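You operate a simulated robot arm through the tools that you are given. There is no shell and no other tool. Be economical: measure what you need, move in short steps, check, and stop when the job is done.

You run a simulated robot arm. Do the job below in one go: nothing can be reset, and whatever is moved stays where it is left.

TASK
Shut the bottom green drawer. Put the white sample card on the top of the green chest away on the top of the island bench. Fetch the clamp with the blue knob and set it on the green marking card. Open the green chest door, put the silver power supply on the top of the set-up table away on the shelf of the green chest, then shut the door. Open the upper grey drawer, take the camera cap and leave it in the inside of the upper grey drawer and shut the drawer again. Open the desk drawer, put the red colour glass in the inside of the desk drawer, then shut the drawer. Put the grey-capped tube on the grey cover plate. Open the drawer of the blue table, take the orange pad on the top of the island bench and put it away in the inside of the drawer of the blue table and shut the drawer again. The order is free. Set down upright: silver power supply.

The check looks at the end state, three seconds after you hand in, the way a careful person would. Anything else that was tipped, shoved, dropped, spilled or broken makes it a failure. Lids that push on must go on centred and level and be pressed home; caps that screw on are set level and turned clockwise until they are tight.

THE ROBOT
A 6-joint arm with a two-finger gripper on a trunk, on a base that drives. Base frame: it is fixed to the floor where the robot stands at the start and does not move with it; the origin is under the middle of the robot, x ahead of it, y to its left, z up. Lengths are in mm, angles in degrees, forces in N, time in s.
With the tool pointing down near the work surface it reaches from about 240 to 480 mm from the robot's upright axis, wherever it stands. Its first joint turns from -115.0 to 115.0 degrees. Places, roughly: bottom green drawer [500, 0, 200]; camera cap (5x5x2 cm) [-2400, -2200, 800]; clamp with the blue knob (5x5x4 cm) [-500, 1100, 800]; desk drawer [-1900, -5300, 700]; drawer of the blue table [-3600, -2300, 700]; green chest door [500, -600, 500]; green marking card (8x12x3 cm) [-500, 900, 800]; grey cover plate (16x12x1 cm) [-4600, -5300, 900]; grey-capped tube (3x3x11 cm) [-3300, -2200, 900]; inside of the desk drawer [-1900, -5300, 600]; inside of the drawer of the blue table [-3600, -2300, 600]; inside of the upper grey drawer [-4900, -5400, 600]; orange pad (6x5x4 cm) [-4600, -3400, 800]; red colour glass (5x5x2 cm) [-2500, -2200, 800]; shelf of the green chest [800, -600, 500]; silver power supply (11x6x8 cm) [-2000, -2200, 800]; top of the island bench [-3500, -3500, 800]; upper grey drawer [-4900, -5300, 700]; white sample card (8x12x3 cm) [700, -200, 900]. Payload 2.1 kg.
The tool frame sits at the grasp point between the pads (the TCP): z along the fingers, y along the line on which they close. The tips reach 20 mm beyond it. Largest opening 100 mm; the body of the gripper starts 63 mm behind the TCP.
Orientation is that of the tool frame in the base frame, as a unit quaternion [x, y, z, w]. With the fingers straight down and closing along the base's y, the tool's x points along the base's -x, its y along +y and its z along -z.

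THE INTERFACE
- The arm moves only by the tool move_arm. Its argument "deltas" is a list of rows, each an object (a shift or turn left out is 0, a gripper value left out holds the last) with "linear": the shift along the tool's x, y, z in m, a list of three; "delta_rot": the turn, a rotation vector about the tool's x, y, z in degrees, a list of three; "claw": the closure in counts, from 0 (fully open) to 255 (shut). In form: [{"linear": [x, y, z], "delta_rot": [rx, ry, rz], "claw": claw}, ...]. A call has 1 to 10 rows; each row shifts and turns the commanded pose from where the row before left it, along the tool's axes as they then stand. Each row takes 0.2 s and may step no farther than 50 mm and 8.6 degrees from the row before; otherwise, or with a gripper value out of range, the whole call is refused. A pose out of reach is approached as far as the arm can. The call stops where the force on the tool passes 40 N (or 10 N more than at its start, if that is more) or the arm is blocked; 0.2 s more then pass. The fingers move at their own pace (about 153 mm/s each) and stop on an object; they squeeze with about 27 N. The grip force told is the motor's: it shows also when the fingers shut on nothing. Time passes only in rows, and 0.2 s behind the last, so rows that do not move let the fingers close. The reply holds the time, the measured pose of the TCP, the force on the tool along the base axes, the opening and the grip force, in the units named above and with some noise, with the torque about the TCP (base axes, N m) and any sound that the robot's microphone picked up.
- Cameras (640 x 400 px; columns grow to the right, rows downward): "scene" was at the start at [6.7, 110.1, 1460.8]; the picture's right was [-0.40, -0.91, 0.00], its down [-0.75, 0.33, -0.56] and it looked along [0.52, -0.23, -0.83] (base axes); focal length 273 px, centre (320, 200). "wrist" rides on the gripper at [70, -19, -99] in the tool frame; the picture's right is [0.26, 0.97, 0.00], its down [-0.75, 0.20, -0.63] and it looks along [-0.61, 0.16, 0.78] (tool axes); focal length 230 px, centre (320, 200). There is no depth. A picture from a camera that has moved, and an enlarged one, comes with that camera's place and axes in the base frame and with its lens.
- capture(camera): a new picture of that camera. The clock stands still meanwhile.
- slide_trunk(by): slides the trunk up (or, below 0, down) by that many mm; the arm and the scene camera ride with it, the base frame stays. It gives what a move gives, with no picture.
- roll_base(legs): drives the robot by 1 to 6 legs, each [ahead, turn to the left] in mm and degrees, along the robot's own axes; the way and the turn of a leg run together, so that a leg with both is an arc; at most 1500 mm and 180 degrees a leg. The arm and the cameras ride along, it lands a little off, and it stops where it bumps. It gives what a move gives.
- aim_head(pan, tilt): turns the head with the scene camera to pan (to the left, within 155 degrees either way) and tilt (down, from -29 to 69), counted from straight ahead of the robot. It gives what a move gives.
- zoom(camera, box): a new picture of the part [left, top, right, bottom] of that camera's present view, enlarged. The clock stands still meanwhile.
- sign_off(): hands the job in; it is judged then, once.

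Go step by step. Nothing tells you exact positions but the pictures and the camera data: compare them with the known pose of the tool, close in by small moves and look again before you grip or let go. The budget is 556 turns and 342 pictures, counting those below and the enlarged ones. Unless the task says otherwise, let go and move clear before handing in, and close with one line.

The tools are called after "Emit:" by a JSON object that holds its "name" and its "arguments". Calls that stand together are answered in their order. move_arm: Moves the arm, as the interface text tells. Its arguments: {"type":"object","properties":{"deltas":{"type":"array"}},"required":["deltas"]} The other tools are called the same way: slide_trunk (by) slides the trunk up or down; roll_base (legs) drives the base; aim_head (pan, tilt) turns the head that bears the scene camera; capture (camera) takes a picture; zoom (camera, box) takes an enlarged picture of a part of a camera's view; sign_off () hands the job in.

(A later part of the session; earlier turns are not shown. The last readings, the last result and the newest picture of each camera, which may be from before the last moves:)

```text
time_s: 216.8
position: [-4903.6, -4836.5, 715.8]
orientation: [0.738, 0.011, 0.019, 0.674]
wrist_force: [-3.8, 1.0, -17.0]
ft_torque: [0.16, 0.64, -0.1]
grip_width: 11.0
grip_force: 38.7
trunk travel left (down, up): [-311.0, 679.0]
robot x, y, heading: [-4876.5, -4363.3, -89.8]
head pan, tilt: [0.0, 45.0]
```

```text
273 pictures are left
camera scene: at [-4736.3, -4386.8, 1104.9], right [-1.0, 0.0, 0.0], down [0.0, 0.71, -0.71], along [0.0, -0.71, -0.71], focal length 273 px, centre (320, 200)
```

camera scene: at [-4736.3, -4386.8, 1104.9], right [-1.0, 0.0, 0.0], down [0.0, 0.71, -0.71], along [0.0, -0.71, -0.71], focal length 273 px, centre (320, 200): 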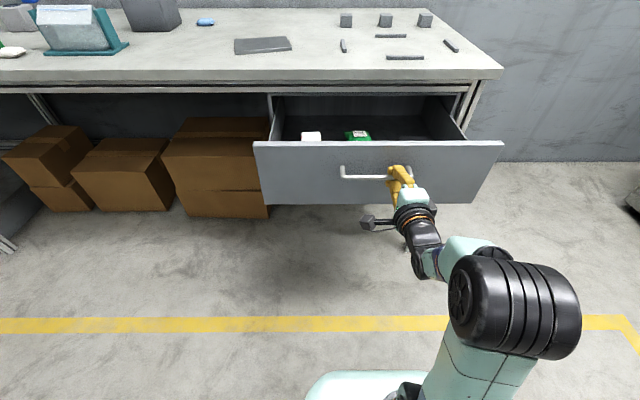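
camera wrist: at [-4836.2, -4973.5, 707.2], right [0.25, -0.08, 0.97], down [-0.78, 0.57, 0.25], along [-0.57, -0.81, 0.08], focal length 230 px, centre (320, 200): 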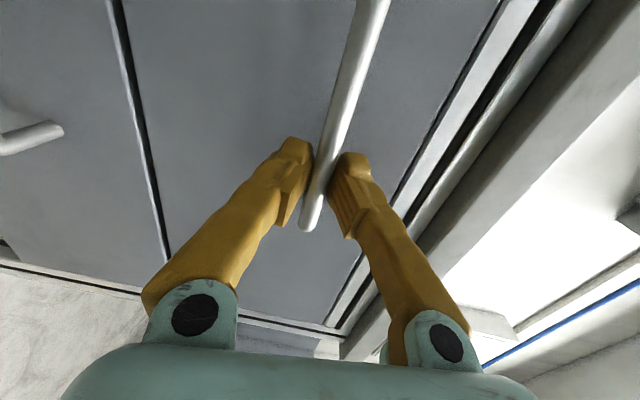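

Drawer is open. Release, back away and raise.

Emit:
{"name": "move_arm", "arguments": {"deltas": [{"claw": 60}, {}, {}]}}

Emit:
{"name": "roll_base", "arguments": {"legs": [[-130, 0]]}}

Emit:
{"name": "slide_trunk", "arguments": {"by": 400}}

Emit:
{"name": "capture", "arguments": {"camera": "scene"}}

```text
time_s: 217.6
position: [-4902.2, -4835.7, 718.5]
orientation: [0.738, 0.012, 0.019, 0.674]
wrist_force: [0.2, 0.3, -0.4]
ft_torque: [0.03, 0.0, -0.01]
grip_width: 76.7
grip_force: 0.1
trunk travel left (down, up): [-311.0, 679.0]
robot x, y, heading: [-4872.7, -4360.2, -90.0]
head pan, tilt: [0.0, 45.0]
```

```text
time_s: 218.9
position: [-4903.0, -4702.6, 717.2]
orientation: [0.737, 0.01, 0.019, 0.675]
wrist_force: [0.0, -0.5, -0.2]
ft_torque: [-0.02, -0.02, -0.01]
grip_width: 76.5
grip_force: 0.2
trunk travel left (down, up): [-311.0, 679.0]
robot x, y, heading: [-4875.9, -4232.1, -90.1]
head pan, tilt: [0.0, 45.0]
```

```text
time_s: 222.7
position: [-4902.0, -4705.0, 1117.5]
orientation: [0.738, 0.011, 0.019, 0.675]
wrist_force: [0.2, -0.3, -0.6]
ft_torque: [0.04, -0.01, 0.01]
grip_width: 76.7
grip_force: 0.0
trunk travel left (down, up): [-711.0, 279.0]
robot x, y, heading: [-4877.0, -4235.6, -90.0]
head pan, tilt: [0.0, 45.0]
```

```text
272 pictures are left
camera scene: at [-4735.4, -4254.5, 1504.9], right [-1.0, 0.0, 0.0], down [0.0, 0.71, -0.71], along [0.0, -0.71, -0.71], focal length 273 px, centre (320, 200)
```

scene: 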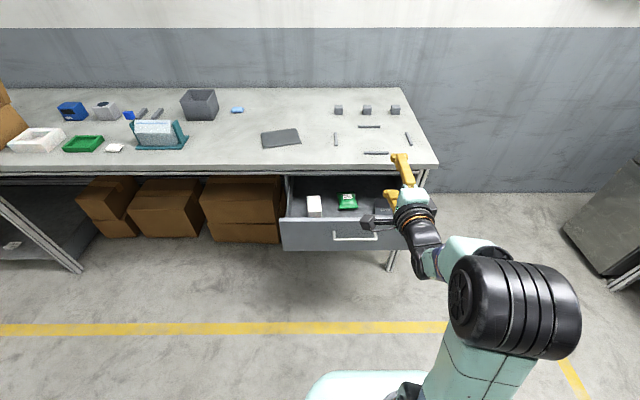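

Now the desk drawer at x≈-1900. Drive along the back aisle and face it.

Emit:
{"name": "roll_base", "arguments": {"legs": [[0, 86], [1450, 0]]}}

Emit:
{"name": "roll_base", "arguments": {"legs": [[1480, 0], [0, -86]]}}

Emit:
{"name": "capture", "arguments": {"camera": "scene"}}

```text
time_s: 233.6
position: [-2944.3, -4472.6, 1116.6]
orientation: [0.542, 0.5, 0.464, 0.491]
wrist_force: [-0.4, 0.1, -0.3]
ft_torque: [0.01, -0.05, -0.01]
grip_width: 76.5
grip_force: 0.0
trunk travel left (down, up): [-711.0, 279.0]
robot x, y, heading: [-3409.2, -4391.3, -6.4]
head pan, tilt: [0.0, 45.0]
```

```text
time_s: 244.6
position: [-1984.8, -5029.6, 1117.4]
orientation: [0.738, -0.001, 0.007, 0.674]
wrist_force: [0.7, -0.7, -0.8]
ft_torque: [-0.03, -0.01, 0.03]
grip_width: 76.7
grip_force: 0.1
trunk travel left (down, up): [-711.0, 279.0]
robot x, y, heading: [-1942.1, -4558.4, -91.9]
head pan, tilt: [0.0, 45.0]
```

```text
271 pictures are left
camera scene: at [-1801.7, -4586.2, 1504.9], right [-1.0, 0.04, 0.0], down [0.03, 0.71, -0.71], along [-0.03, -0.71, -0.71], focal length 273 px, centre (320, 200)
```

scene: 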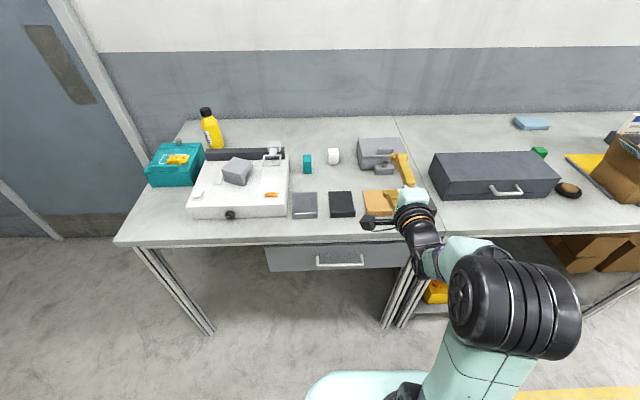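

Desk drawer handle ≈[-1889, -5089, ~715]. I shift the robot sideways to line up and lower the trunk.

Emit:
{"name": "roll_base", "arguments": {"legs": [[0, -20], [-270, 0], [0, 21.9], [150, 0]]}}

Emit:
{"name": "slide_trunk", "arguments": {"by": -400}}

Emit:
{"name": "capture", "arguments": {"camera": "scene"}}

Emit:
{"name": "capture", "arguments": {"camera": "wrist"}}

```text
time_s: 249.8
position: [-1868.2, -4930.9, 1117.1]
orientation: [0.737, 0.011, 0.019, 0.676]
wrist_force: [0.6, -0.3, 0.0]
ft_torque: [-0.02, 0.01, -0.02]
grip_width: 76.3
grip_force: 0.1
trunk travel left (down, up): [-711.0, 279.0]
robot x, y, heading: [-1840.4, -4458.5, -90.2]
head pan, tilt: [0.0, 45.0]
```

```text
time_s: 253.6
position: [-1866.9, -4929.9, 716.2]
orientation: [0.738, 0.011, 0.018, 0.675]
wrist_force: [-0.2, 0.0, 0.7]
ft_torque: [-0.05, 0.0, -0.01]
grip_width: 76.7
grip_force: 0.1
trunk travel left (down, up): [-311.0, 679.0]
robot x, y, heading: [-1838.6, -4456.5, -90.0]
head pan, tilt: [0.0, 45.0]
```

```text
270 pictures are left
camera scene: at [-1699.6, -4479.8, 1105.0], right [-1.0, 0.0, 0.0], down [0.0, 0.71, -0.71], along [0.0, -0.71, -0.71], focal length 273 px, centre (320, 200)
```

scene: 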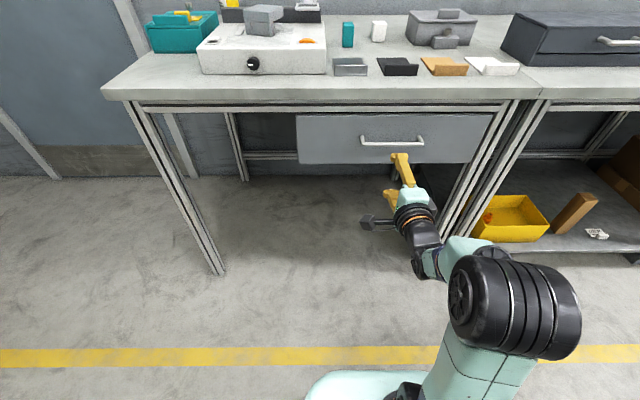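

```text
269 pictures are left
camera wrist: at [-1801.6, -4826.5, 708.4], right [0.25, -0.07, 0.97], down [-0.78, 0.58, 0.25], along [-0.58, -0.81, 0.09], focal length 230 px, centre (320, 200)
```

wrist: 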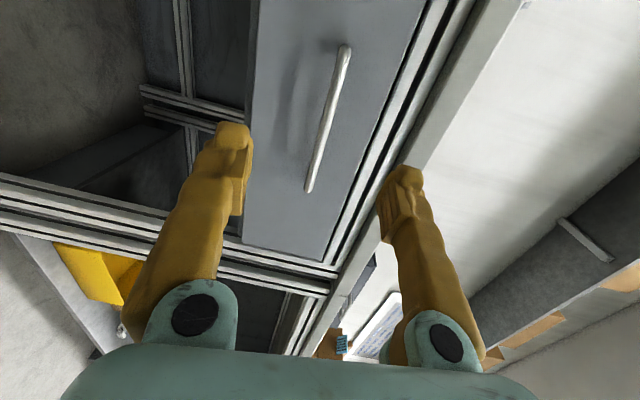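

Handle ≈[-1888, -5075, 717], aligned with the tool. Drive forward 140 mm and close.

Emit:
{"name": "roll_base", "arguments": {"legs": [[140, 0]]}}

Emit:
{"name": "capture", "arguments": {"camera": "wrist"}}

```text
time_s: 254.9
position: [-1867.3, -5069.4, 716.8]
orientation: [0.738, 0.011, 0.019, 0.675]
wrist_force: [-0.3, 0.0, 0.8]
ft_torque: [0.0, 0.0, -0.02]
grip_width: 76.6
grip_force: 0.0
trunk travel left (down, up): [-311.0, 679.0]
robot x, y, heading: [-1839.7, -4595.8, -90.0]
head pan, tilt: [0.0, 45.0]
```

```text
268 pictures are left
camera wrist: at [-1801.4, -4966.0, 708.3], right [0.25, -0.07, 0.97], down [-0.78, 0.58, 0.25], along [-0.58, -0.81, 0.09], focal length 230 px, centre (320, 200)
```

wrist: 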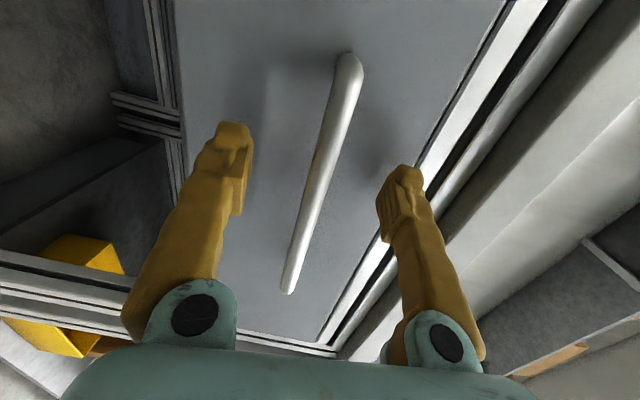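

Emit:
{"name": "move_arm", "arguments": {"deltas": [{"claw": 255}, {}, {}, {}]}}

Emit:
{"name": "capture", "arguments": {"camera": "wrist"}}

```text
time_s: 255.9
position: [-1866.1, -5067.7, 715.3]
orientation: [0.74, 0.012, 0.018, 0.673]
wrist_force: [-0.1, 4.0, -15.9]
ft_torque: [0.0, 0.32, 0.1]
grip_width: 6.0
grip_force: 33.0
trunk travel left (down, up): [-311.0, 679.0]
robot x, y, heading: [-1841.6, -4599.1, -89.6]
head pan, tilt: [0.0, 45.0]
```

```text
267 pictures are left
camera wrist: at [-1801.2, -4966.5, 706.6], right [0.25, -0.08, 0.96], down [-0.78, 0.58, 0.25], along [-0.58, -0.81, 0.08], focal length 230 px, centre (320, 200)
```

wrist: 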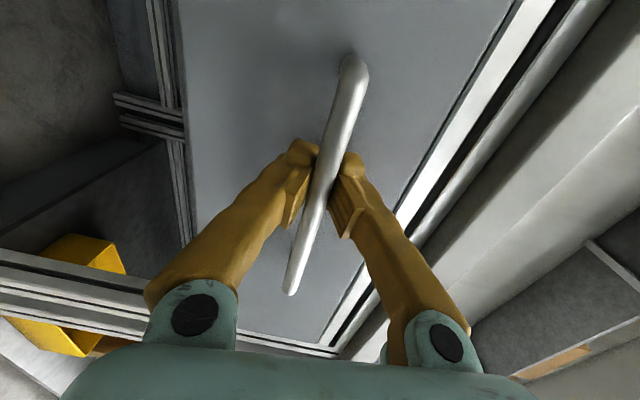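

Bar is held. Pull back 230 mm.

Emit:
{"name": "roll_base", "arguments": {"legs": [[-230, 0]]}}

Emit:
{"name": "capture", "arguments": {"camera": "scene"}}

```text
time_s: 257.6
position: [-1867.9, -4840.1, 714.5]
orientation: [0.739, 0.01, 0.017, 0.673]
wrist_force: [-0.8, 0.6, -21.4]
ft_torque: [0.02, 0.33, -0.07]
grip_width: 5.9
grip_force: 32.3
trunk travel left (down, up): [-311.0, 679.0]
robot x, y, heading: [-1838.3, -4365.4, -90.4]
head pan, tilt: [0.0, 45.0]
```

```text
266 pictures are left
camera scene: at [-1699.7, -4391.7, 1104.9], right [-1.0, 0.0, 0.0], down [0.0, 0.71, -0.7], along [0.0, -0.7, -0.71], focal length 273 px, centre (320, 200)
```

scene: 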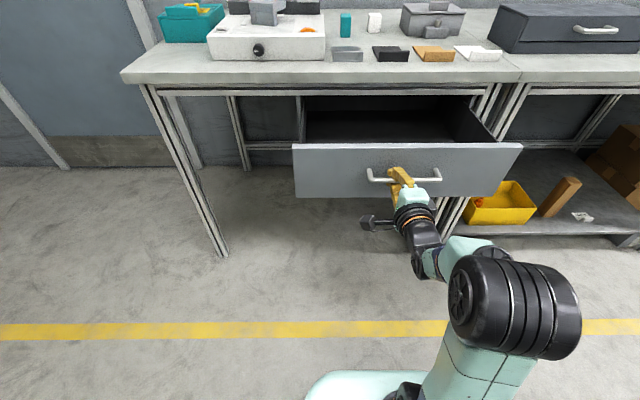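

Desk drawer open. Release, back off, raise, and drive round to the front aisle for the blue table drawer.

Emit:
{"name": "move_arm", "arguments": {"deltas": [{"claw": 60}, {}, {}]}}

Emit:
{"name": "roll_base", "arguments": {"legs": [[-100, 0]]}}

Emit:
{"name": "slide_trunk", "arguments": {"by": 400}}

Emit:
{"name": "capture", "arguments": {"camera": "scene"}}

Emit:
{"name": "roll_base", "arguments": {"legs": [[0, 85], [1400, 0]]}}

```text
time_s: 258.4
position: [-1867.4, -4838.5, 716.7]
orientation: [0.738, 0.01, 0.018, 0.674]
wrist_force: [-0.2, -0.3, -0.2]
ft_torque: [-0.01, 0.02, 0.01]
grip_width: 76.5
grip_force: 0.1
trunk travel left (down, up): [-311.0, 679.0]
robot x, y, heading: [-1837.7, -4364.5, -90.5]
head pan, tilt: [0.0, 45.0]
```

```text
time_s: 259.6
position: [-1866.2, -4741.2, 716.9]
orientation: [0.739, 0.01, 0.018, 0.674]
wrist_force: [0.4, 0.5, 0.9]
ft_torque: [0.0, 0.0, 0.01]
grip_width: 76.5
grip_force: 0.0
trunk travel left (down, up): [-311.0, 679.0]
robot x, y, heading: [-1842.3, -4271.7, -90.3]
head pan, tilt: [0.0, 45.0]
```

```text
time_s: 263.4
position: [-1868.4, -4741.6, 1116.9]
orientation: [0.739, 0.011, 0.018, 0.674]
wrist_force: [-0.3, 0.7, 0.1]
ft_torque: [0.0, 0.0, -0.01]
grip_width: 76.4
grip_force: 0.0
trunk travel left (down, up): [-711.0, 279.0]
robot x, y, heading: [-1839.6, -4271.4, -90.0]
head pan, tilt: [0.0, 45.0]
```

```text
265 pictures are left
camera scene: at [-1699.0, -4291.9, 1504.9], right [-1.0, 0.0, 0.0], down [0.0, 0.71, -0.71], along [0.0, -0.71, -0.71], focal length 273 px, centre (320, 200)
```

scene: 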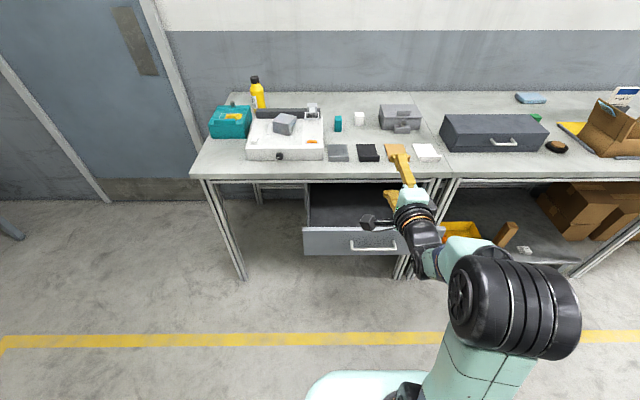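

```text
time_s: 274.2
position: [58.1, -4415.4, 1116.8]
orientation: [0.527, 0.517, 0.478, 0.476]
wrist_force: [-0.2, -0.6, -0.3]
ft_torque: [-0.01, -0.03, -0.01]
grip_width: 76.4
grip_force: 0.2
trunk travel left (down, up): [-711.0, 279.0]
robot x, y, heading: [-409.7, -4366.0, -2.9]
head pan, tilt: [0.0, 45.0]
```

Emit:
{"name": "roll_base", "arguments": {"legs": [[0, 93], [1350, 0], [1350, 0], [0, 90], [1000, 0]]}}

Emit:
{"name": "aim_head", "arguments": {"pan": 10, "tilt": 22}}

Emit:
{"name": "capture", "arguments": {"camera": "scene"}}

```text
time_s: 299.8
position: [-1898.8, -1724.2, 1117.0]
orientation: [0.543, -0.5, -0.45, 0.503]
wrist_force: [1.0, 0.3, 0.0]
ft_torque: [-0.01, 0.0, 0.02]
grip_width: 76.6
grip_force: 0.0
trunk travel left (down, up): [-711.0, 279.0]
robot x, y, heading: [-1429.9, -1722.9, -177.1]
head pan, tilt: [0.0, 45.0]
```

```text
time_s: 300.6
position: [-1900.0, -1722.2, 1117.3]
orientation: [0.544, -0.499, -0.45, 0.502]
wrist_force: [-0.2, -0.7, 0.5]
ft_torque: [0.0, 0.0, 0.0]
grip_width: 76.3
grip_force: 0.1
trunk travel left (down, up): [-711.0, 279.0]
robot x, y, heading: [-1425.6, -1727.6, -176.7]
head pan, tilt: [10.0, 22.0]
```

```text
264 pictures are left
camera scene: at [-1448.3, -1882.0, 1540.3], right [-0.23, 0.97, 0.0], down [0.37, 0.08, -0.93], along [-0.9, -0.21, -0.38], focal length 273 px, centre (320, 200)
```

scene: 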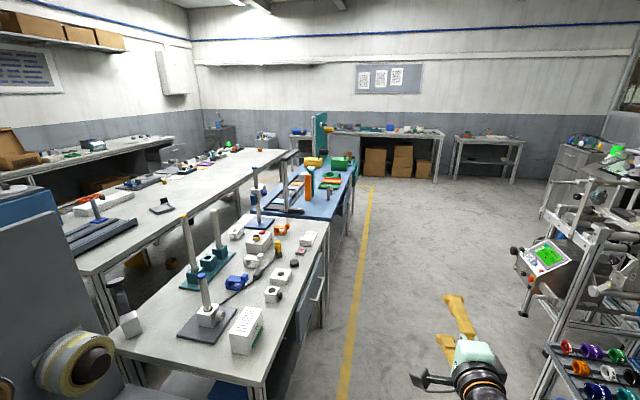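

Emit:
{"name": "roll_base", "arguments": {"legs": [[0, -8.3], [1085, 0], [1085, 0], [0, 95]]}}

Emit:
{"name": "aim_head", "arguments": {"pan": 0, "tilt": 40}}

Emit:
{"name": "capture", "arguments": {"camera": "scene"}}

```text
time_s: 316.0
position: [-3608.4, -2034.8, 1117.1]
orientation: [0.739, 0.016, 0.024, 0.674]
wrist_force: [0.4, -0.9, -0.7]
ft_torque: [0.03, -0.01, 0.0]
grip_width: 76.5
grip_force: 0.2
trunk travel left (down, up): [-711.0, 279.0]
robot x, y, heading: [-3589.2, -1562.9, -89.0]
head pan, tilt: [10.0, 22.0]
```

```text
time_s: 316.8
position: [-3609.7, -2036.5, 1116.6]
orientation: [0.738, 0.018, 0.024, 0.674]
wrist_force: [0.0, -0.4, -0.2]
ft_torque: [0.01, -0.02, -0.02]
grip_width: 76.4
grip_force: 0.1
trunk travel left (down, up): [-711.0, 279.0]
robot x, y, heading: [-3588.9, -1562.6, -89.2]
head pan, tilt: [0.0, 40.0]
```

```text
263 pictures are left
camera scene: at [-3448.5, -1587.1, 1512.3], right [-1.0, -0.01, 0.0], down [-0.01, 0.64, -0.77], along [0.01, -0.77, -0.64], focal length 273 px, centre (320, 200)
```

scene: 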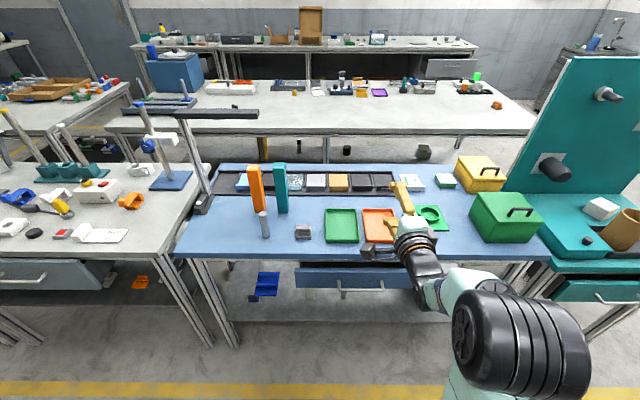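

Blue table drawer handle ≈[-3583, -2100, 715], right ahead. Lower and look.

Emit:
{"name": "slide_trunk", "arguments": {"by": -400}}

Emit:
{"name": "capture", "arguments": {"camera": "scene"}}

Emit:
{"name": "capture", "arguments": {"camera": "wrist"}}

```text
time_s: 320.6
position: [-3608.8, -2036.3, 717.8]
orientation: [0.738, 0.017, 0.024, 0.674]
wrist_force: [-0.3, 0.0, 1.0]
ft_torque: [0.0, -0.03, 0.01]
grip_width: 76.6
grip_force: 0.0
trunk travel left (down, up): [-311.0, 679.0]
robot x, y, heading: [-3589.0, -1564.3, -89.3]
head pan, tilt: [0.0, 40.0]
```

```text
262 pictures are left
camera scene: at [-3448.7, -1587.2, 1112.2], right [-1.0, -0.01, 0.0], down [-0.01, 0.64, -0.77], along [0.01, -0.77, -0.64], focal length 273 px, centre (320, 200)
```

scene: 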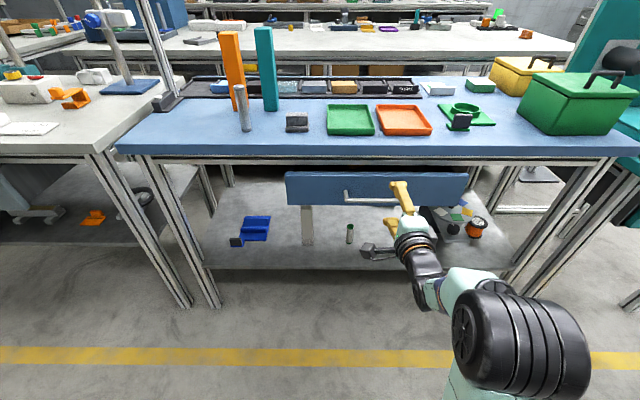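

```text
261 pictures are left
camera wrist: at [-3545.0, -1931.7, 708.0], right [0.25, -0.07, 0.97], down [-0.79, 0.56, 0.25], along [-0.56, -0.82, 0.08], focal length 230 px, centre (320, 200)
```

wrist: 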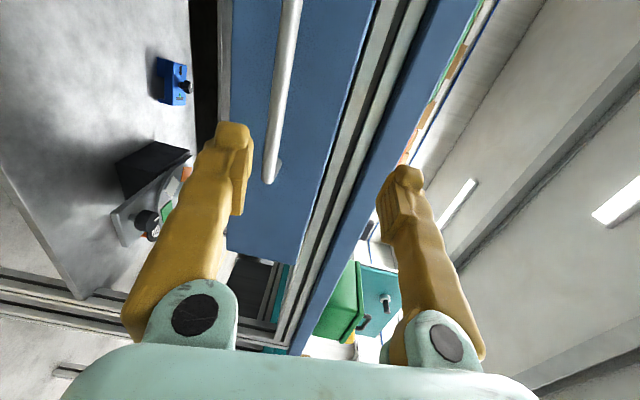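

Handle here is lower, z≈675. Lower 42 mm and drive forward 62 mm.

Emit:
{"name": "slide_trunk", "arguments": {"by": -43}}

Emit:
{"name": "roll_base", "arguments": {"legs": [[58, 0]]}}

Emit:
{"name": "capture", "arguments": {"camera": "wrist"}}

```text
time_s: 321.5
position: [-3608.4, -2035.5, 673.0]
orientation: [0.738, 0.017, 0.023, 0.674]
wrist_force: [-0.2, 0.4, -0.3]
ft_torque: [-0.01, -0.04, 0.0]
grip_width: 76.5
grip_force: 0.0
trunk travel left (down, up): [-268.0, 722.0]
robot x, y, heading: [-3590.1, -1563.8, -89.1]
head pan, tilt: [0.0, 40.0]
```

```text
time_s: 322.5
position: [-3606.8, -2092.9, 673.3]
orientation: [0.739, 0.017, 0.024, 0.673]
wrist_force: [-1.1, 1.1, -0.3]
ft_torque: [0.0, 0.02, -0.01]
grip_width: 76.3
grip_force: 0.1
trunk travel left (down, up): [-268.0, 722.0]
robot x, y, heading: [-3586.7, -1624.7, -89.1]
head pan, tilt: [0.0, 40.0]
```

```text
260 pictures are left
camera wrist: at [-3544.3, -1989.2, 664.9], right [0.25, -0.07, 0.97], down [-0.79, 0.56, 0.25], along [-0.56, -0.82, 0.08], focal length 230 px, centre (320, 200)
```

wrist: 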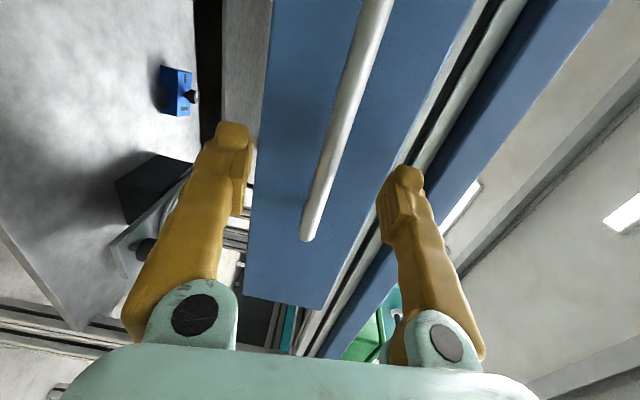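

Emit:
{"name": "move_arm", "arguments": {"deltas": [{"linear": [0, 0, -0.006]}, {"claw": 255}, {}, {}, {}]}}

Emit:
{"name": "roll_base", "arguments": {"legs": [[-200, 0]]}}

Emit:
{"name": "capture", "arguments": {"camera": "scene"}}

```text
time_s: 323.7
position: [-3608.6, -2086.4, 674.7]
orientation: [0.738, 0.017, 0.023, 0.674]
wrist_force: [-0.8, 4.7, 5.3]
ft_torque: [-0.1, 0.02, -0.05]
grip_width: 0.1
grip_force: 27.1
trunk travel left (down, up): [-268.0, 722.0]
robot x, y, heading: [-3588.2, -1620.5, -89.4]
head pan, tilt: [0.0, 40.0]
```

```text
time_s: 325.2
position: [-3613.1, -1890.2, 673.0]
orientation: [0.738, 0.016, 0.023, 0.674]
wrist_force: [-0.2, -0.9, -0.5]
ft_torque: [0.01, 0.02, -0.01]
grip_width: 0.3
grip_force: 26.8
trunk travel left (down, up): [-268.0, 722.0]
robot x, y, heading: [-3592.8, -1424.6, -89.6]
head pan, tilt: [0.0, 40.0]
```

```text
259 pictures are left
camera scene: at [-3450.4, -1447.9, 1069.2], right [-1.0, -0.01, 0.0], down [-0.01, 0.64, -0.77], along [0.01, -0.77, -0.64], focal length 273 px, centre (320, 200)
```

scene: 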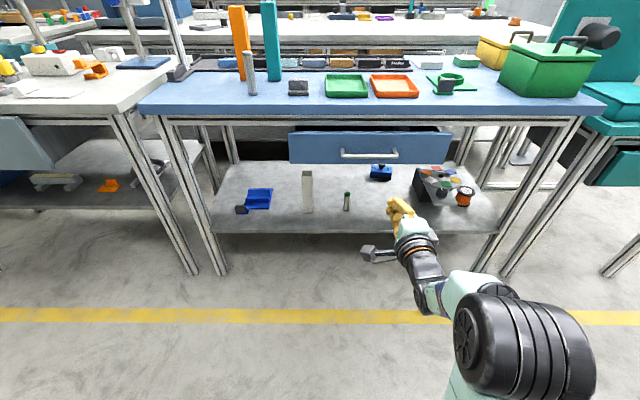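

It slipped off – I was ~25 mm short of the bar (y≈-2117). Reopen and go deeper.

Emit:
{"name": "move_arm", "arguments": {"deltas": [{"claw": 70}, {}]}}

Emit:
{"name": "roll_base", "arguments": {"legs": [[222, 0]]}}

Emit:
{"name": "capture", "arguments": {"camera": "wrist"}}

Emit:
{"name": "capture", "arguments": {"camera": "scene"}}

```text
time_s: 325.8
position: [-3611.6, -1890.8, 673.9]
orientation: [0.738, 0.016, 0.023, 0.674]
wrist_force: [0.0, -0.1, 0.3]
ft_torque: [0.04, -0.01, 0.01]
grip_width: 72.7
grip_force: 0.1
trunk travel left (down, up): [-268.0, 722.0]
robot x, y, heading: [-3590.8, -1428.3, -89.4]
head pan, tilt: [0.0, 40.0]
```

```text
time_s: 327.5
position: [-3613.0, -2113.8, 672.6]
orientation: [0.738, 0.014, 0.022, 0.674]
wrist_force: [-0.5, -0.2, 0.4]
ft_torque: [0.02, 0.02, -0.04]
grip_width: 72.6
grip_force: 0.2
trunk travel left (down, up): [-268.0, 722.0]
robot x, y, heading: [-3589.2, -1655.0, -89.7]
head pan, tilt: [0.0, 40.0]
```

```text
258 pictures are left
camera wrist: at [-3547.9, -2010.5, 664.8], right [0.25, -0.08, 0.97], down [-0.78, 0.57, 0.25], along [-0.57, -0.82, 0.08], focal length 230 px, centre (320, 200)
```

wrist: 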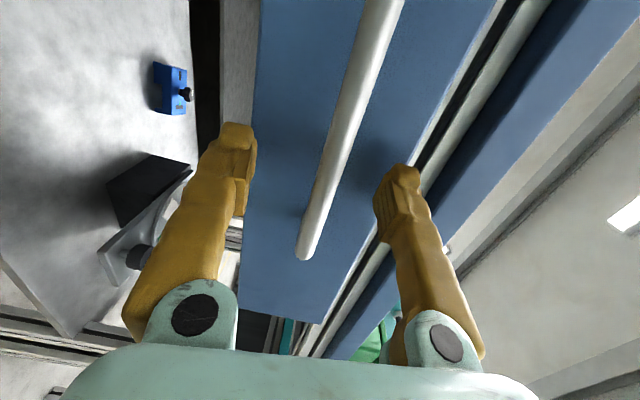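

```text
257 pictures are left
camera scene: at [-3448.7, -1672.4, 1069.2], right [-1.0, -0.01, 0.0], down [0.0, 0.64, -0.77], along [0.0, -0.77, -0.64], focal length 273 px, centre (320, 200)
```

scene: 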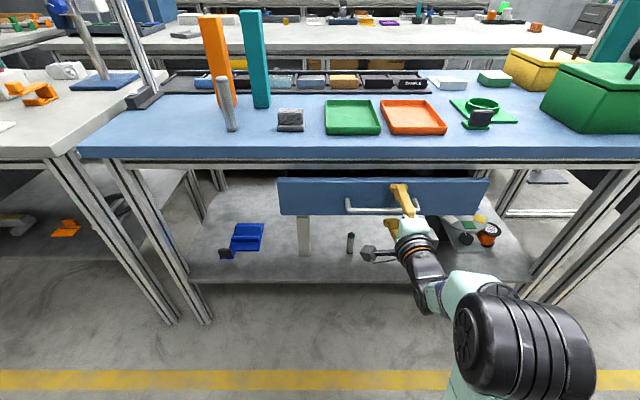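

Triangulating, the bar is at y≈-2102; back off 11 mm then close and check.

Emit:
{"name": "move_arm", "arguments": {"deltas": [{"linear": [0, 0, -0.011]}, {"claw": 255}, {}, {}, {}]}}

Emit:
{"name": "capture", "arguments": {"camera": "wrist"}}

```text
time_s: 328.7
position: [-3613.9, -2101.3, 675.8]
orientation: [0.738, 0.014, 0.021, 0.675]
wrist_force: [-0.2, -2.9, 7.1]
ft_torque: [-0.07, -0.06, -0.04]
grip_width: 9.1
grip_force: 37.5
trunk travel left (down, up): [-268.0, 722.0]
robot x, y, heading: [-3588.1, -1652.2, -89.5]
head pan, tilt: [0.0, 40.0]
```

```text
256 pictures are left
camera wrist: at [-3548.3, -1998.7, 666.5], right [0.25, -0.07, 0.97], down [-0.78, 0.57, 0.25], along [-0.57, -0.82, 0.09], focal length 230 px, centre (320, 200)
```

wrist: 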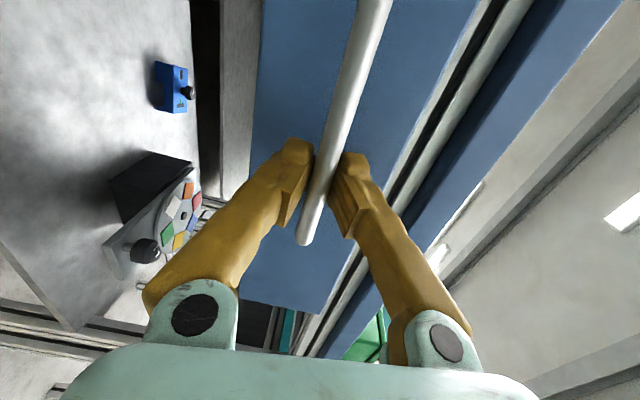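

Width 9 mm: bar held. Pull back 220 mm.

Emit:
{"name": "roll_base", "arguments": {"legs": [[-220, 0]]}}

Emit:
{"name": "capture", "arguments": {"camera": "scene"}}

```text
time_s: 330.4
position: [-3616.7, -1880.9, 674.4]
orientation: [0.738, 0.011, 0.017, 0.674]
wrist_force: [13.2, 0.3, 4.8]
ft_torque: [-0.01, 0.18, 0.13]
grip_width: 6.0
grip_force: 32.2
trunk travel left (down, up): [-268.0, 722.0]
robot x, y, heading: [-3589.1, -1426.1, -90.3]
head pan, tilt: [0.0, 40.0]
```

```text
255 pictures are left
camera scene: at [-3446.7, -1452.0, 1068.9], right [-1.0, 0.0, 0.0], down [0.0, 0.64, -0.77], along [-0.01, -0.77, -0.64], focal length 273 px, centre (320, 200)
```

scene: 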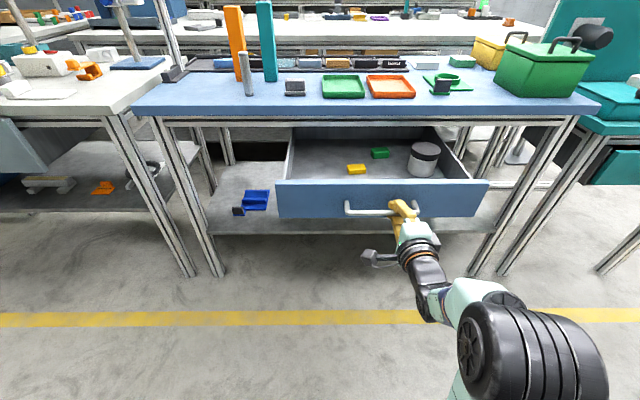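

Drawer is open (~220 mm). Release, back off, raise, then drive around the far end of the island for the orange pad.

Emit:
{"name": "move_arm", "arguments": {"deltas": [{"claw": 60}, {}, {}]}}

Emit:
{"name": "roll_base", "arguments": {"legs": [[-110, 0]]}}

Emit:
{"name": "slide_trunk", "arguments": {"by": 400}}

Emit:
{"name": "capture", "arguments": {"camera": "scene"}}

Emit:
{"name": "roll_base", "arguments": {"legs": [[0, -90], [900, 0], [850, 0]]}}

Emit:
{"name": "aim_head", "arguments": {"pan": 45, "tilt": 25}}

Emit:
{"name": "capture", "arguments": {"camera": "scene"}}

```text
time_s: 331.2
position: [-3618.6, -1880.9, 673.3]
orientation: [0.738, 0.01, 0.017, 0.674]
wrist_force: [0.0, 0.2, -0.2]
ft_torque: [0.0, -0.01, -0.02]
grip_width: 76.6
grip_force: 0.1
trunk travel left (down, up): [-268.0, 722.0]
robot x, y, heading: [-3589.2, -1430.4, -90.2]
head pan, tilt: [0.0, 40.0]
```

```text
time_s: 332.4
position: [-3615.2, -1768.7, 673.6]
orientation: [0.739, 0.012, 0.019, 0.674]
wrist_force: [0.8, -0.2, 0.5]
ft_torque: [0.01, -0.02, 0.01]
grip_width: 76.5
grip_force: 0.0
trunk travel left (down, up): [-268.0, 722.0]
robot x, y, heading: [-3589.2, -1313.5, -90.1]
head pan, tilt: [0.0, 40.0]
```

```text
time_s: 336.3
position: [-3615.2, -1768.2, 1074.9]
orientation: [0.738, 0.012, 0.019, 0.674]
wrist_force: [0.0, -1.2, -0.4]
ft_torque: [-0.01, 0.0, -0.01]
grip_width: 76.5
grip_force: 0.0
trunk travel left (down, up): [-668.0, 322.0]
robot x, y, heading: [-3588.9, -1313.7, -89.8]
head pan, tilt: [0.0, 40.0]
```

```text
254 pictures are left
camera scene: at [-3448.7, -1339.3, 1469.2], right [-1.0, 0.0, 0.0], down [0.0, 0.64, -0.77], along [0.0, -0.77, -0.64], focal length 273 px, centre (320, 200)
```

scene: 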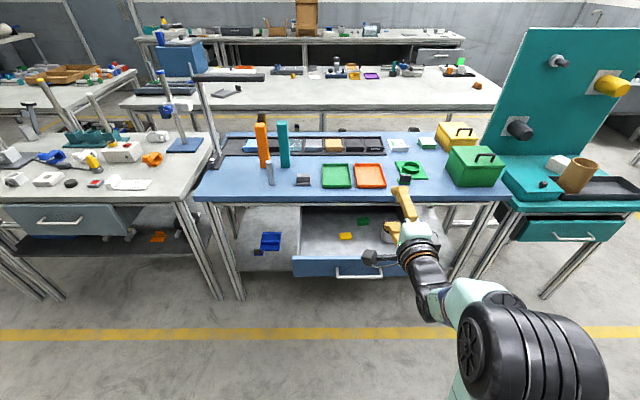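

```text
time_s: 349.1
position: [-5837.8, -1263.6, 1073.3]
orientation: [0.525, -0.519, -0.469, 0.485]
wrist_force: [-0.6, -0.2, -0.5]
ft_torque: [-0.03, 0.02, -0.02]
grip_width: 76.8
grip_force: 0.0
trunk travel left (down, up): [-668.0, 322.0]
robot x, y, heading: [-5379.5, -1296.7, 178.7]
head pan, tilt: [0.0, 40.0]
```

```text
time_s: 350.2
position: [-5837.4, -1262.2, 1074.1]
orientation: [0.525, -0.518, -0.468, 0.486]
wrist_force: [1.3, -0.9, 0.4]
ft_torque: [-0.03, 0.03, 0.0]
grip_width: 76.4
grip_force: 0.1
trunk travel left (down, up): [-668.0, 322.0]
robot x, y, heading: [-5381.0, -1298.0, 179.2]
head pan, tilt: [45.0, 25.0]
```

```text
253 pictures are left
camera scene: at [-5391.2, -1503.4, 1492.5], right [-0.69, 0.72, 0.0], down [0.31, 0.29, -0.91], along [-0.65, -0.63, -0.42], focal length 273 px, centre (320, 200)
```

scene: 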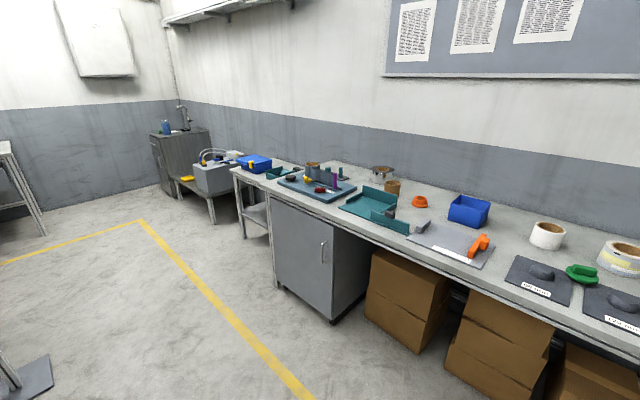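

Emit:
{"name": "aim_head", "arguments": {"pan": 95, "tilt": 30}}

Emit:
{"name": "capture", "arguments": {"camera": "scene"}}

```text
time_s: 351.4
position: [-5838.2, -1262.2, 1074.1]
orientation: [0.525, -0.52, -0.468, 0.485]
wrist_force: [0.5, 0.1, -0.1]
ft_torque: [0.01, 0.03, 0.0]
grip_width: 76.6
grip_force: 0.1
trunk travel left (down, up): [-668.0, 322.0]
robot x, y, heading: [-5383.0, -1301.5, 179.0]
head pan, tilt: [95.0, 30.0]
```

```text
252 pictures are left
camera scene: at [-5318.7, -1529.9, 1484.5], right [-1.0, -0.07, 0.0], down [-0.03, 0.5, -0.87], along [0.06, -0.86, -0.5], focal length 273 px, centre (320, 200)
```

scene: 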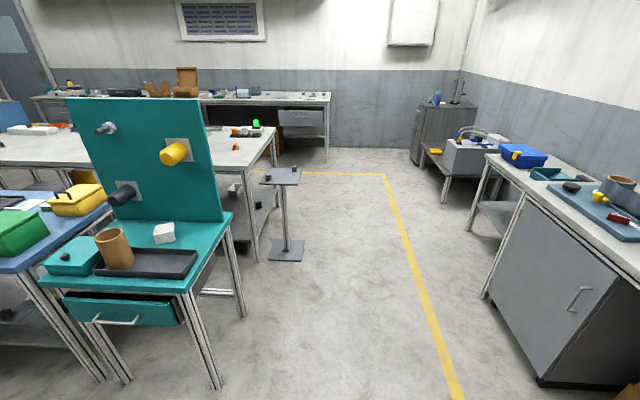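

A pedestal stands at the island's end near [-4930, -3250]; I must keep clear of it. Drive to about [-5380, -3650] and face the island end.

Emit:
{"name": "roll_base", "arguments": {"legs": [[0, 91], [1200, 0], [1150, 0], [0, 90]]}}

Emit:
{"name": "aim_head", "arguments": {"pan": 10, "tilt": 40}}

Emit:
{"name": "capture", "arguments": {"camera": "scene"}}

```text
time_s: 370.4
position: [-4958.1, -3702.3, 1075.2]
orientation: [0.535, 0.509, 0.471, 0.483]
wrist_force: [0.6, 0.3, -0.4]
ft_torque: [0.0, -0.03, -0.02]
grip_width: 76.4
grip_force: 0.0
trunk travel left (down, up): [-668.0, 322.0]
robot x, y, heading: [-5409.3, -3640.5, -4.7]
head pan, tilt: [95.0, 30.0]
```

```text
time_s: 371.9
position: [-4957.2, -3702.0, 1075.0]
orientation: [0.534, 0.509, 0.472, 0.482]
wrist_force: [-0.2, -0.3, 0.8]
ft_torque: [0.0, 0.01, 0.0]
grip_width: 76.3
grip_force: 0.0
trunk travel left (down, up): [-668.0, 322.0]
robot x, y, heading: [-5407.8, -3640.4, -4.6]
head pan, tilt: [10.0, 40.0]
```

```text
251 pictures are left
camera scene: at [-5371.6, -3489.2, 1469.2], right [0.1, -1.0, 0.0], down [-0.64, -0.06, -0.77], along [0.76, 0.07, -0.64], focal length 273 px, centre (320, 200)
```

scene: 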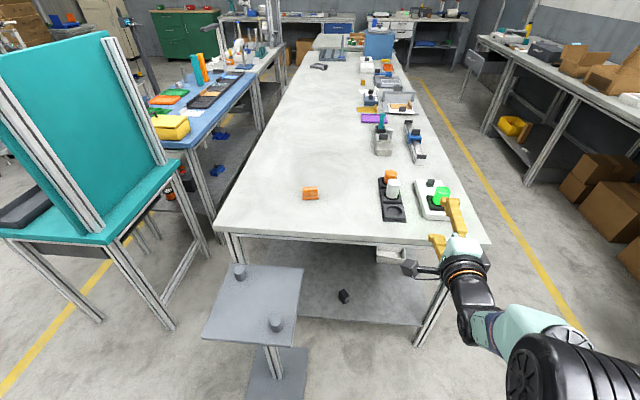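

Pad ≈[-4574, -3381], island end edge x≈-4770, pedestal y>-3390. I move to about [-5010, -3610] and reorient the tool to tilt forward ~30° from vertical.

Emit:
{"name": "roll_base", "arguments": {"legs": [[0, 9.1], [398, 0], [0, -4.5]]}}

Emit:
{"name": "move_arm", "arguments": {"deltas": [{"delta_rot": [0, 0, -8.5]}, {"delta_rot": [0, 0, -8.5]}, {"delta_rot": [0, 0, -8.5]}, {"delta_rot": [0, 0, -8.5]}, {"delta_rot": [0, 0, -8.5]}, {"delta_rot": [0, 0, -8.5]}, {"delta_rot": [0, 0, -8.5]}, {"delta_rot": [0, 0, -8.5]}, {"delta_rot": [0, 0, -8.5]}, {"delta_rot": [0, 0, -8.5]}]}}

Emit:
{"name": "move_arm", "arguments": {"deltas": [{"delta_rot": [0, 8.5, 0]}, {"delta_rot": [0, 8.5, 0]}, {"delta_rot": [0, 8.5, 0]}, {"delta_rot": [0, 8.5, 0]}, {"delta_rot": [0, 8.5, 0]}, {"delta_rot": [0, 8.5, 0]}, {"delta_rot": [0, 8.5, 0], "claw": 0}]}}

Emit:
{"name": "capture", "arguments": {"camera": "scene"}}

Emit:
{"name": "capture", "arguments": {"camera": "wrist"}}

```text
time_s: 375.6
position: [-4545.1, -3632.8, 1074.7]
orientation: [0.513, 0.531, 0.491, 0.463]
wrist_force: [-0.1, -0.6, -0.2]
ft_torque: [-0.02, 0.03, 0.03]
grip_width: 76.5
grip_force: 0.0
trunk travel left (down, up): [-668.0, 322.0]
robot x, y, heading: [-5001.5, -3605.0, 0.3]
head pan, tilt: [10.0, 40.0]
```

```text
time_s: 377.8
position: [-4544.1, -3632.1, 1076.3]
orientation: [0.019, 0.738, 0.048, 0.673]
wrist_force: [-0.7, 0.4, 1.0]
ft_torque: [0.01, -0.03, 0.01]
grip_width: 76.3
grip_force: 0.1
trunk travel left (down, up): [-668.0, 322.0]
robot x, y, heading: [-4998.6, -3602.6, 0.2]
head pan, tilt: [10.0, 40.0]
```

```text
time_s: 379.4
position: [-4544.3, -3631.8, 1072.9]
orientation: [-0.007, 0.975, 0.052, 0.216]
wrist_force: [-0.1, -0.5, -0.8]
ft_torque: [-0.02, 0.02, 0.0]
grip_width: 100.3
grip_force: 0.0
trunk travel left (down, up): [-668.0, 322.0]
robot x, y, heading: [-5000.7, -3605.9, 0.1]
head pan, tilt: [10.0, 40.0]
```

```text
250 pictures are left
camera scene: at [-4974.3, -3453.8, 1469.2], right [0.18, -0.98, 0.0], down [-0.63, -0.11, -0.77], along [0.75, 0.13, -0.64], focal length 273 px, centre (320, 200)
```

scene: 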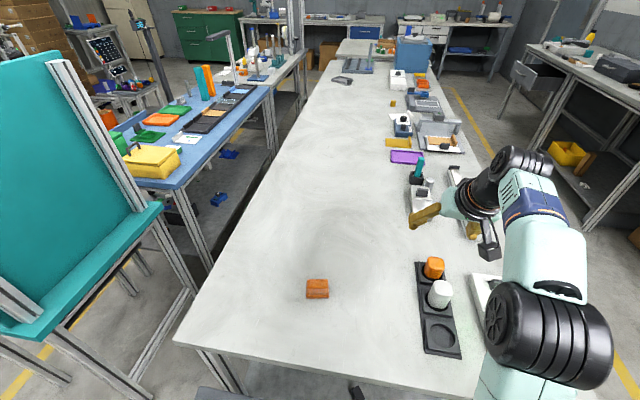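

```text
249 pictures are left
camera wrist: at [-4649.4, -3660.5, 1131.3], right [-0.27, 0.96, -0.01], down [0.41, 0.13, 0.9], along [0.87, 0.24, -0.43], focal length 230 px, centre (320, 200)
```

wrist: 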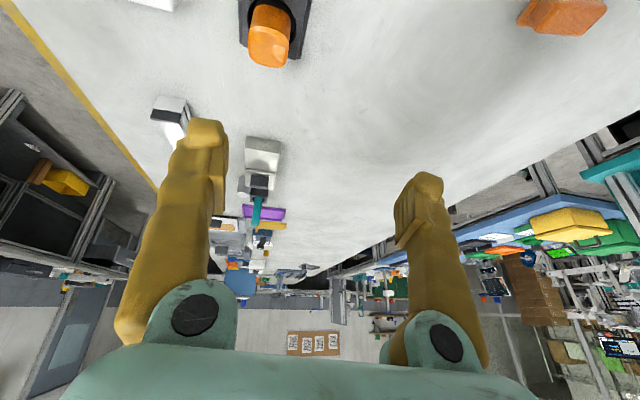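

Pad top centre ≈[-4590, -3381, 850]. I level the tool to point straight down and move above it.

Emit:
{"name": "move_arm", "arguments": {"deltas": [{"delta_rot": [5.6, 0, 0]}, {"delta_rot": [0, 8.3, 0]}, {"delta_rot": [0, 8.3, 0]}, {"delta_rot": [0, 8.3, 0]}, {"linear": [0.0105, 0.042, 0.01]}, {"linear": [0.0105, 0.042, 0.01]}, {"linear": [0.0105, 0.042, 0.01]}, {"linear": [0.0105, 0.042, 0.01]}, {"linear": [0.0, 0.042, 0.01]}, {"linear": [0, 0.041, 0.01]}]}}

Emit:
{"name": "capture", "arguments": {"camera": "wrist"}}

Emit:
{"name": "capture", "arguments": {"camera": "scene"}}

```text
time_s: 381.6
position: [-4627.5, -3375.6, 986.4]
orientation: [0.002, 1.0, 0.003, 0.0]
wrist_force: [0.1, -0.9, 0.4]
ft_torque: [-0.03, 0.0, 0.01]
grip_width: 100.2
grip_force: 0.1
out of reach, approached as far as the arm can: row 3, 4
trunk travel left (down, up): [-668.0, 322.0]
robot x, y, heading: [-5000.9, -3608.4, 0.2]
head pan, tilt: [10.0, 40.0]
```

```text
248 pictures are left
camera wrist: at [-4697.0, -3394.7, 1084.7], right [-0.25, 0.97, 0.01], down [0.75, 0.19, 0.63], along [0.61, 0.17, -0.77], focal length 230 px, centre (320, 200)
```

wrist: 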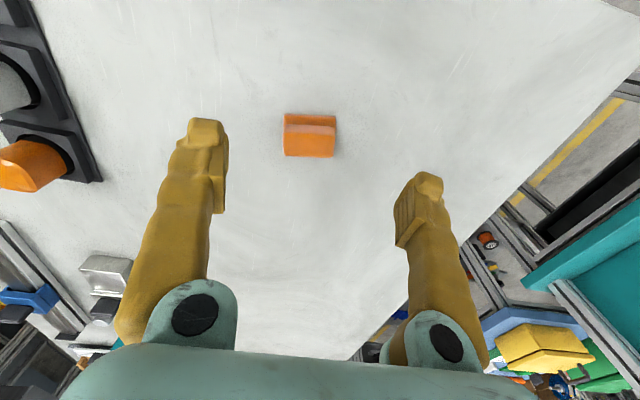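

```text
247 pictures are left
camera scene: at [-4974.9, -3451.3, 1468.9], right [0.18, -0.98, 0.0], down [-0.63, -0.11, -0.77], along [0.75, 0.13, -0.64], focal length 273 px, centre (320, 200)
```

scene: 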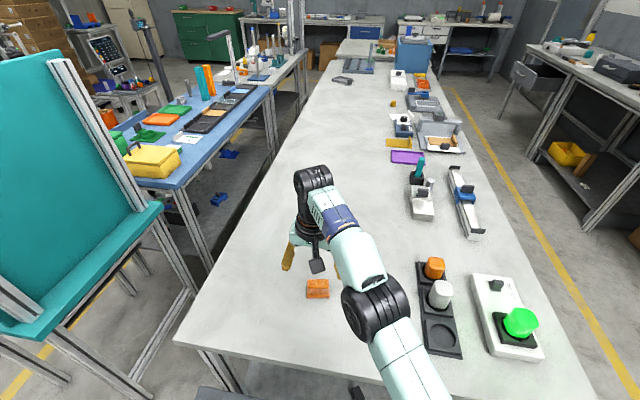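

Emit:
{"name": "move_arm", "arguments": {"deltas": [{"delta_rot": [0, 0, -7.5], "linear": [0, 0, 0.03]}, {"delta_rot": [0, 0, -7.5], "linear": [0, 0, 0.03]}, {"linear": [-0.018, -0.0044, 0.02]}, {"linear": [-0.018, -0.0043, 0.02]}, {}]}}

Emit:
{"name": "capture", "arguments": {"camera": "wrist"}}

```text
time_s: 382.8
position: [-4590.6, -3376.8, 890.7]
orientation: [-0.129, 0.992, 0.005, 0.003]
wrist_force: [-0.4, -0.5, -0.1]
ft_torque: [0.02, -0.01, -0.02]
grip_width: 99.9
grip_force: 0.0
trunk travel left (down, up): [-668.0, 322.0]
robot x, y, heading: [-5003.3, -3609.1, 0.1]
head pan, tilt: [10.0, 40.0]
```

```text
246 pictures are left
camera wrist: at [-4654.2, -3413.8, 989.3], right [-0.5, 0.87, 0.01], down [0.67, 0.38, 0.64], along [0.55, 0.32, -0.77], focal length 230 px, centre (320, 200)
```

wrist: 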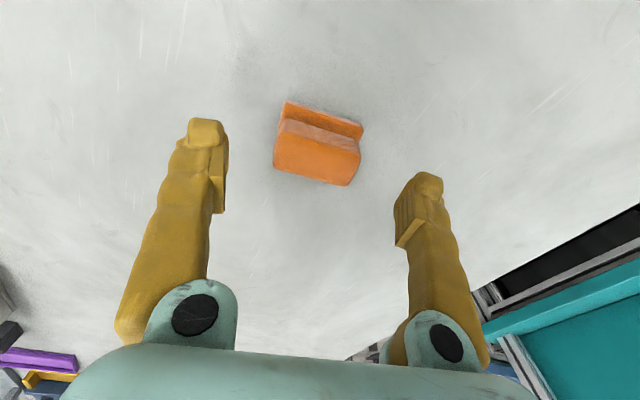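

Emit:
{"name": "move_arm", "arguments": {"deltas": [{"linear": [0, 0, 0.03]}, {"linear": [0, 0, 0.02]}, {}]}}

Emit:
{"name": "capture", "arguments": {"camera": "wrist"}}

```text
time_s: 383.6
position: [-4587.6, -3375.7, 840.7]
orientation: [-0.129, 0.992, 0.003, 0.001]
wrist_force: [0.0, 0.0, 0.2]
ft_torque: [-0.01, -0.02, -0.01]
grip_width: 100.0
grip_force: 0.0
trunk travel left (down, up): [-668.0, 322.0]
robot x, y, heading: [-4998.2, -3604.2, 0.5]
head pan, tilt: [10.0, 40.0]
```

```text
245 pictures are left
camera wrist: at [-4651.4, -3411.6, 939.8], right [-0.5, 0.87, 0.01], down [0.67, 0.38, 0.63], along [0.55, 0.32, -0.77], focal length 230 px, centre (320, 200)
```

wrist: 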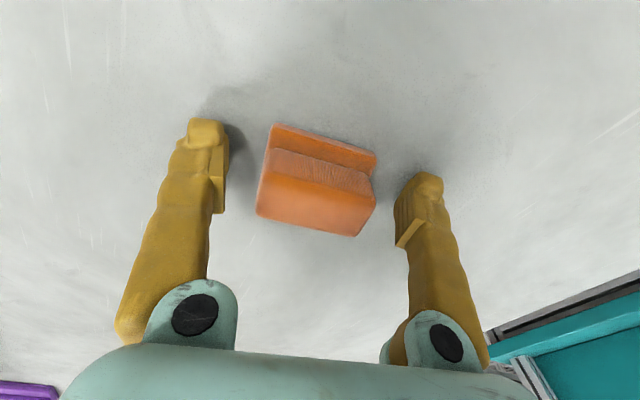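

Emit:
{"name": "move_arm", "arguments": {"deltas": [{"claw": 255, "linear": [0, 0, 0.003]}, {}, {}, {}, {"linear": [0, 0, -0.03]}, {"linear": [0, 0, -0.04]}, {}]}}

Emit:
{"name": "capture", "arguments": {"camera": "wrist"}}

```text
time_s: 385.2
position: [-4592.9, -3378.9, 907.3]
orientation: [-0.128, 0.992, 0.005, 0.002]
wrist_force: [-0.3, -0.1, -0.5]
ft_torque: [-0.01, 0.0, 0.01]
grip_width: 59.1
grip_force: 27.3
out of reach, approached as far as the arm can: row 6
trunk travel left (down, up): [-668.0, 322.0]
robot x, y, heading: [-4999.1, -3608.7, 0.1]
head pan, tilt: [10.0, 40.0]
```

```text
244 pictures are left
camera wrist: at [-4655.9, -3415.5, 1006.1], right [-0.5, 0.87, 0.01], down [0.67, 0.38, 0.64], along [0.55, 0.32, -0.77], focal length 230 px, centre (320, 200)
```

wrist: 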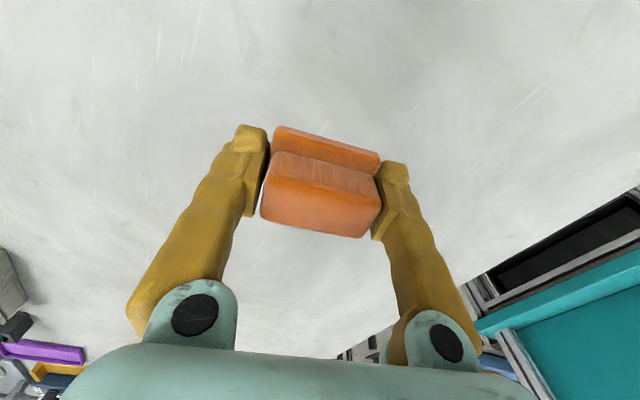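

Pad held. Raise, back away, and drive to the blue table drawer.

Emit:
{"name": "slide_trunk", "arguments": {"by": 260}}

Emit:
{"name": "roll_base", "arguments": {"legs": [[-380, 0], [0, 90], [1050, 0], [1050, 0], [0, -90]]}}

Emit:
{"name": "roll_base", "arguments": {"legs": [[965, 0], [965, 0], [0, -90]]}}

Emit:
{"name": "aim_head", "arguments": {"pan": 0, "tilt": 45}}

Emit:
{"name": "capture", "arguments": {"camera": "scene"}}

```text
time_s: 387.9
position: [-4594.6, -3379.7, 1167.8]
orientation: [-0.129, 0.992, 0.005, 0.002]
wrist_force: [-0.1, 0.1, -0.4]
ft_torque: [-0.01, -0.01, -0.02]
grip_width: 58.7
grip_force: 27.4
trunk travel left (down, up): [-928.0, 62.0]
robot x, y, heading: [-5000.1, -3611.5, 0.2]
head pan, tilt: [10.0, 40.0]
```

```text
time_s: 407.9
position: [-5005.9, -1258.9, 1166.0]
orientation: [-0.147, 0.989, 0.005, 0.002]
wrist_force: [-0.1, -0.2, -0.8]
ft_torque: [0.01, 0.03, -0.04]
grip_width: 58.7
grip_force: 27.1
trunk travel left (down, up): [-928.0, 62.0]
robot x, y, heading: [-5406.1, -1502.0, 2.2]
head pan, tilt: [10.0, 40.0]
```

```text
time_s: 421.4
position: [-3178.4, -1749.7, 1168.8]
orientation: [0.559, 0.829, 0.001, 0.005]
wrist_force: [-0.3, -0.8, -1.4]
ft_torque: [0.0, -0.01, -0.01]
grip_width: 58.6
grip_force: 27.2
trunk travel left (down, up): [-928.0, 62.0]
robot x, y, heading: [-3458.4, -1373.4, -82.7]
head pan, tilt: [10.0, 40.0]
```

```text
time_s: 422.2
position: [-3179.1, -1748.8, 1168.0]
orientation: [0.56, 0.829, 0.002, 0.005]
wrist_force: [0.5, 0.6, -0.6]
ft_torque: [-0.01, 0.02, 0.0]
grip_width: 58.8
grip_force: 27.3
trunk travel left (down, up): [-928.0, 62.0]
robot x, y, heading: [-3457.4, -1371.1, -82.6]
head pan, tilt: [0.0, 45.0]
```

```text
243 pictures are left
camera scene: at [-3313.4, -1377.6, 1721.9], right [-0.99, -0.13, 0.0], down [-0.09, 0.7, -0.71], along [0.09, -0.7, -0.71], focal length 273 px, centre (320, 200)
```

scene: 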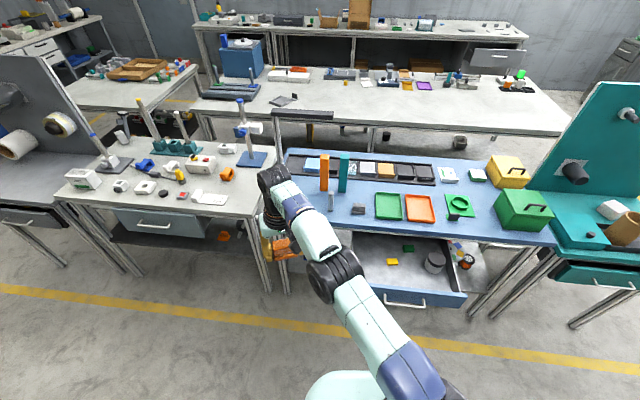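

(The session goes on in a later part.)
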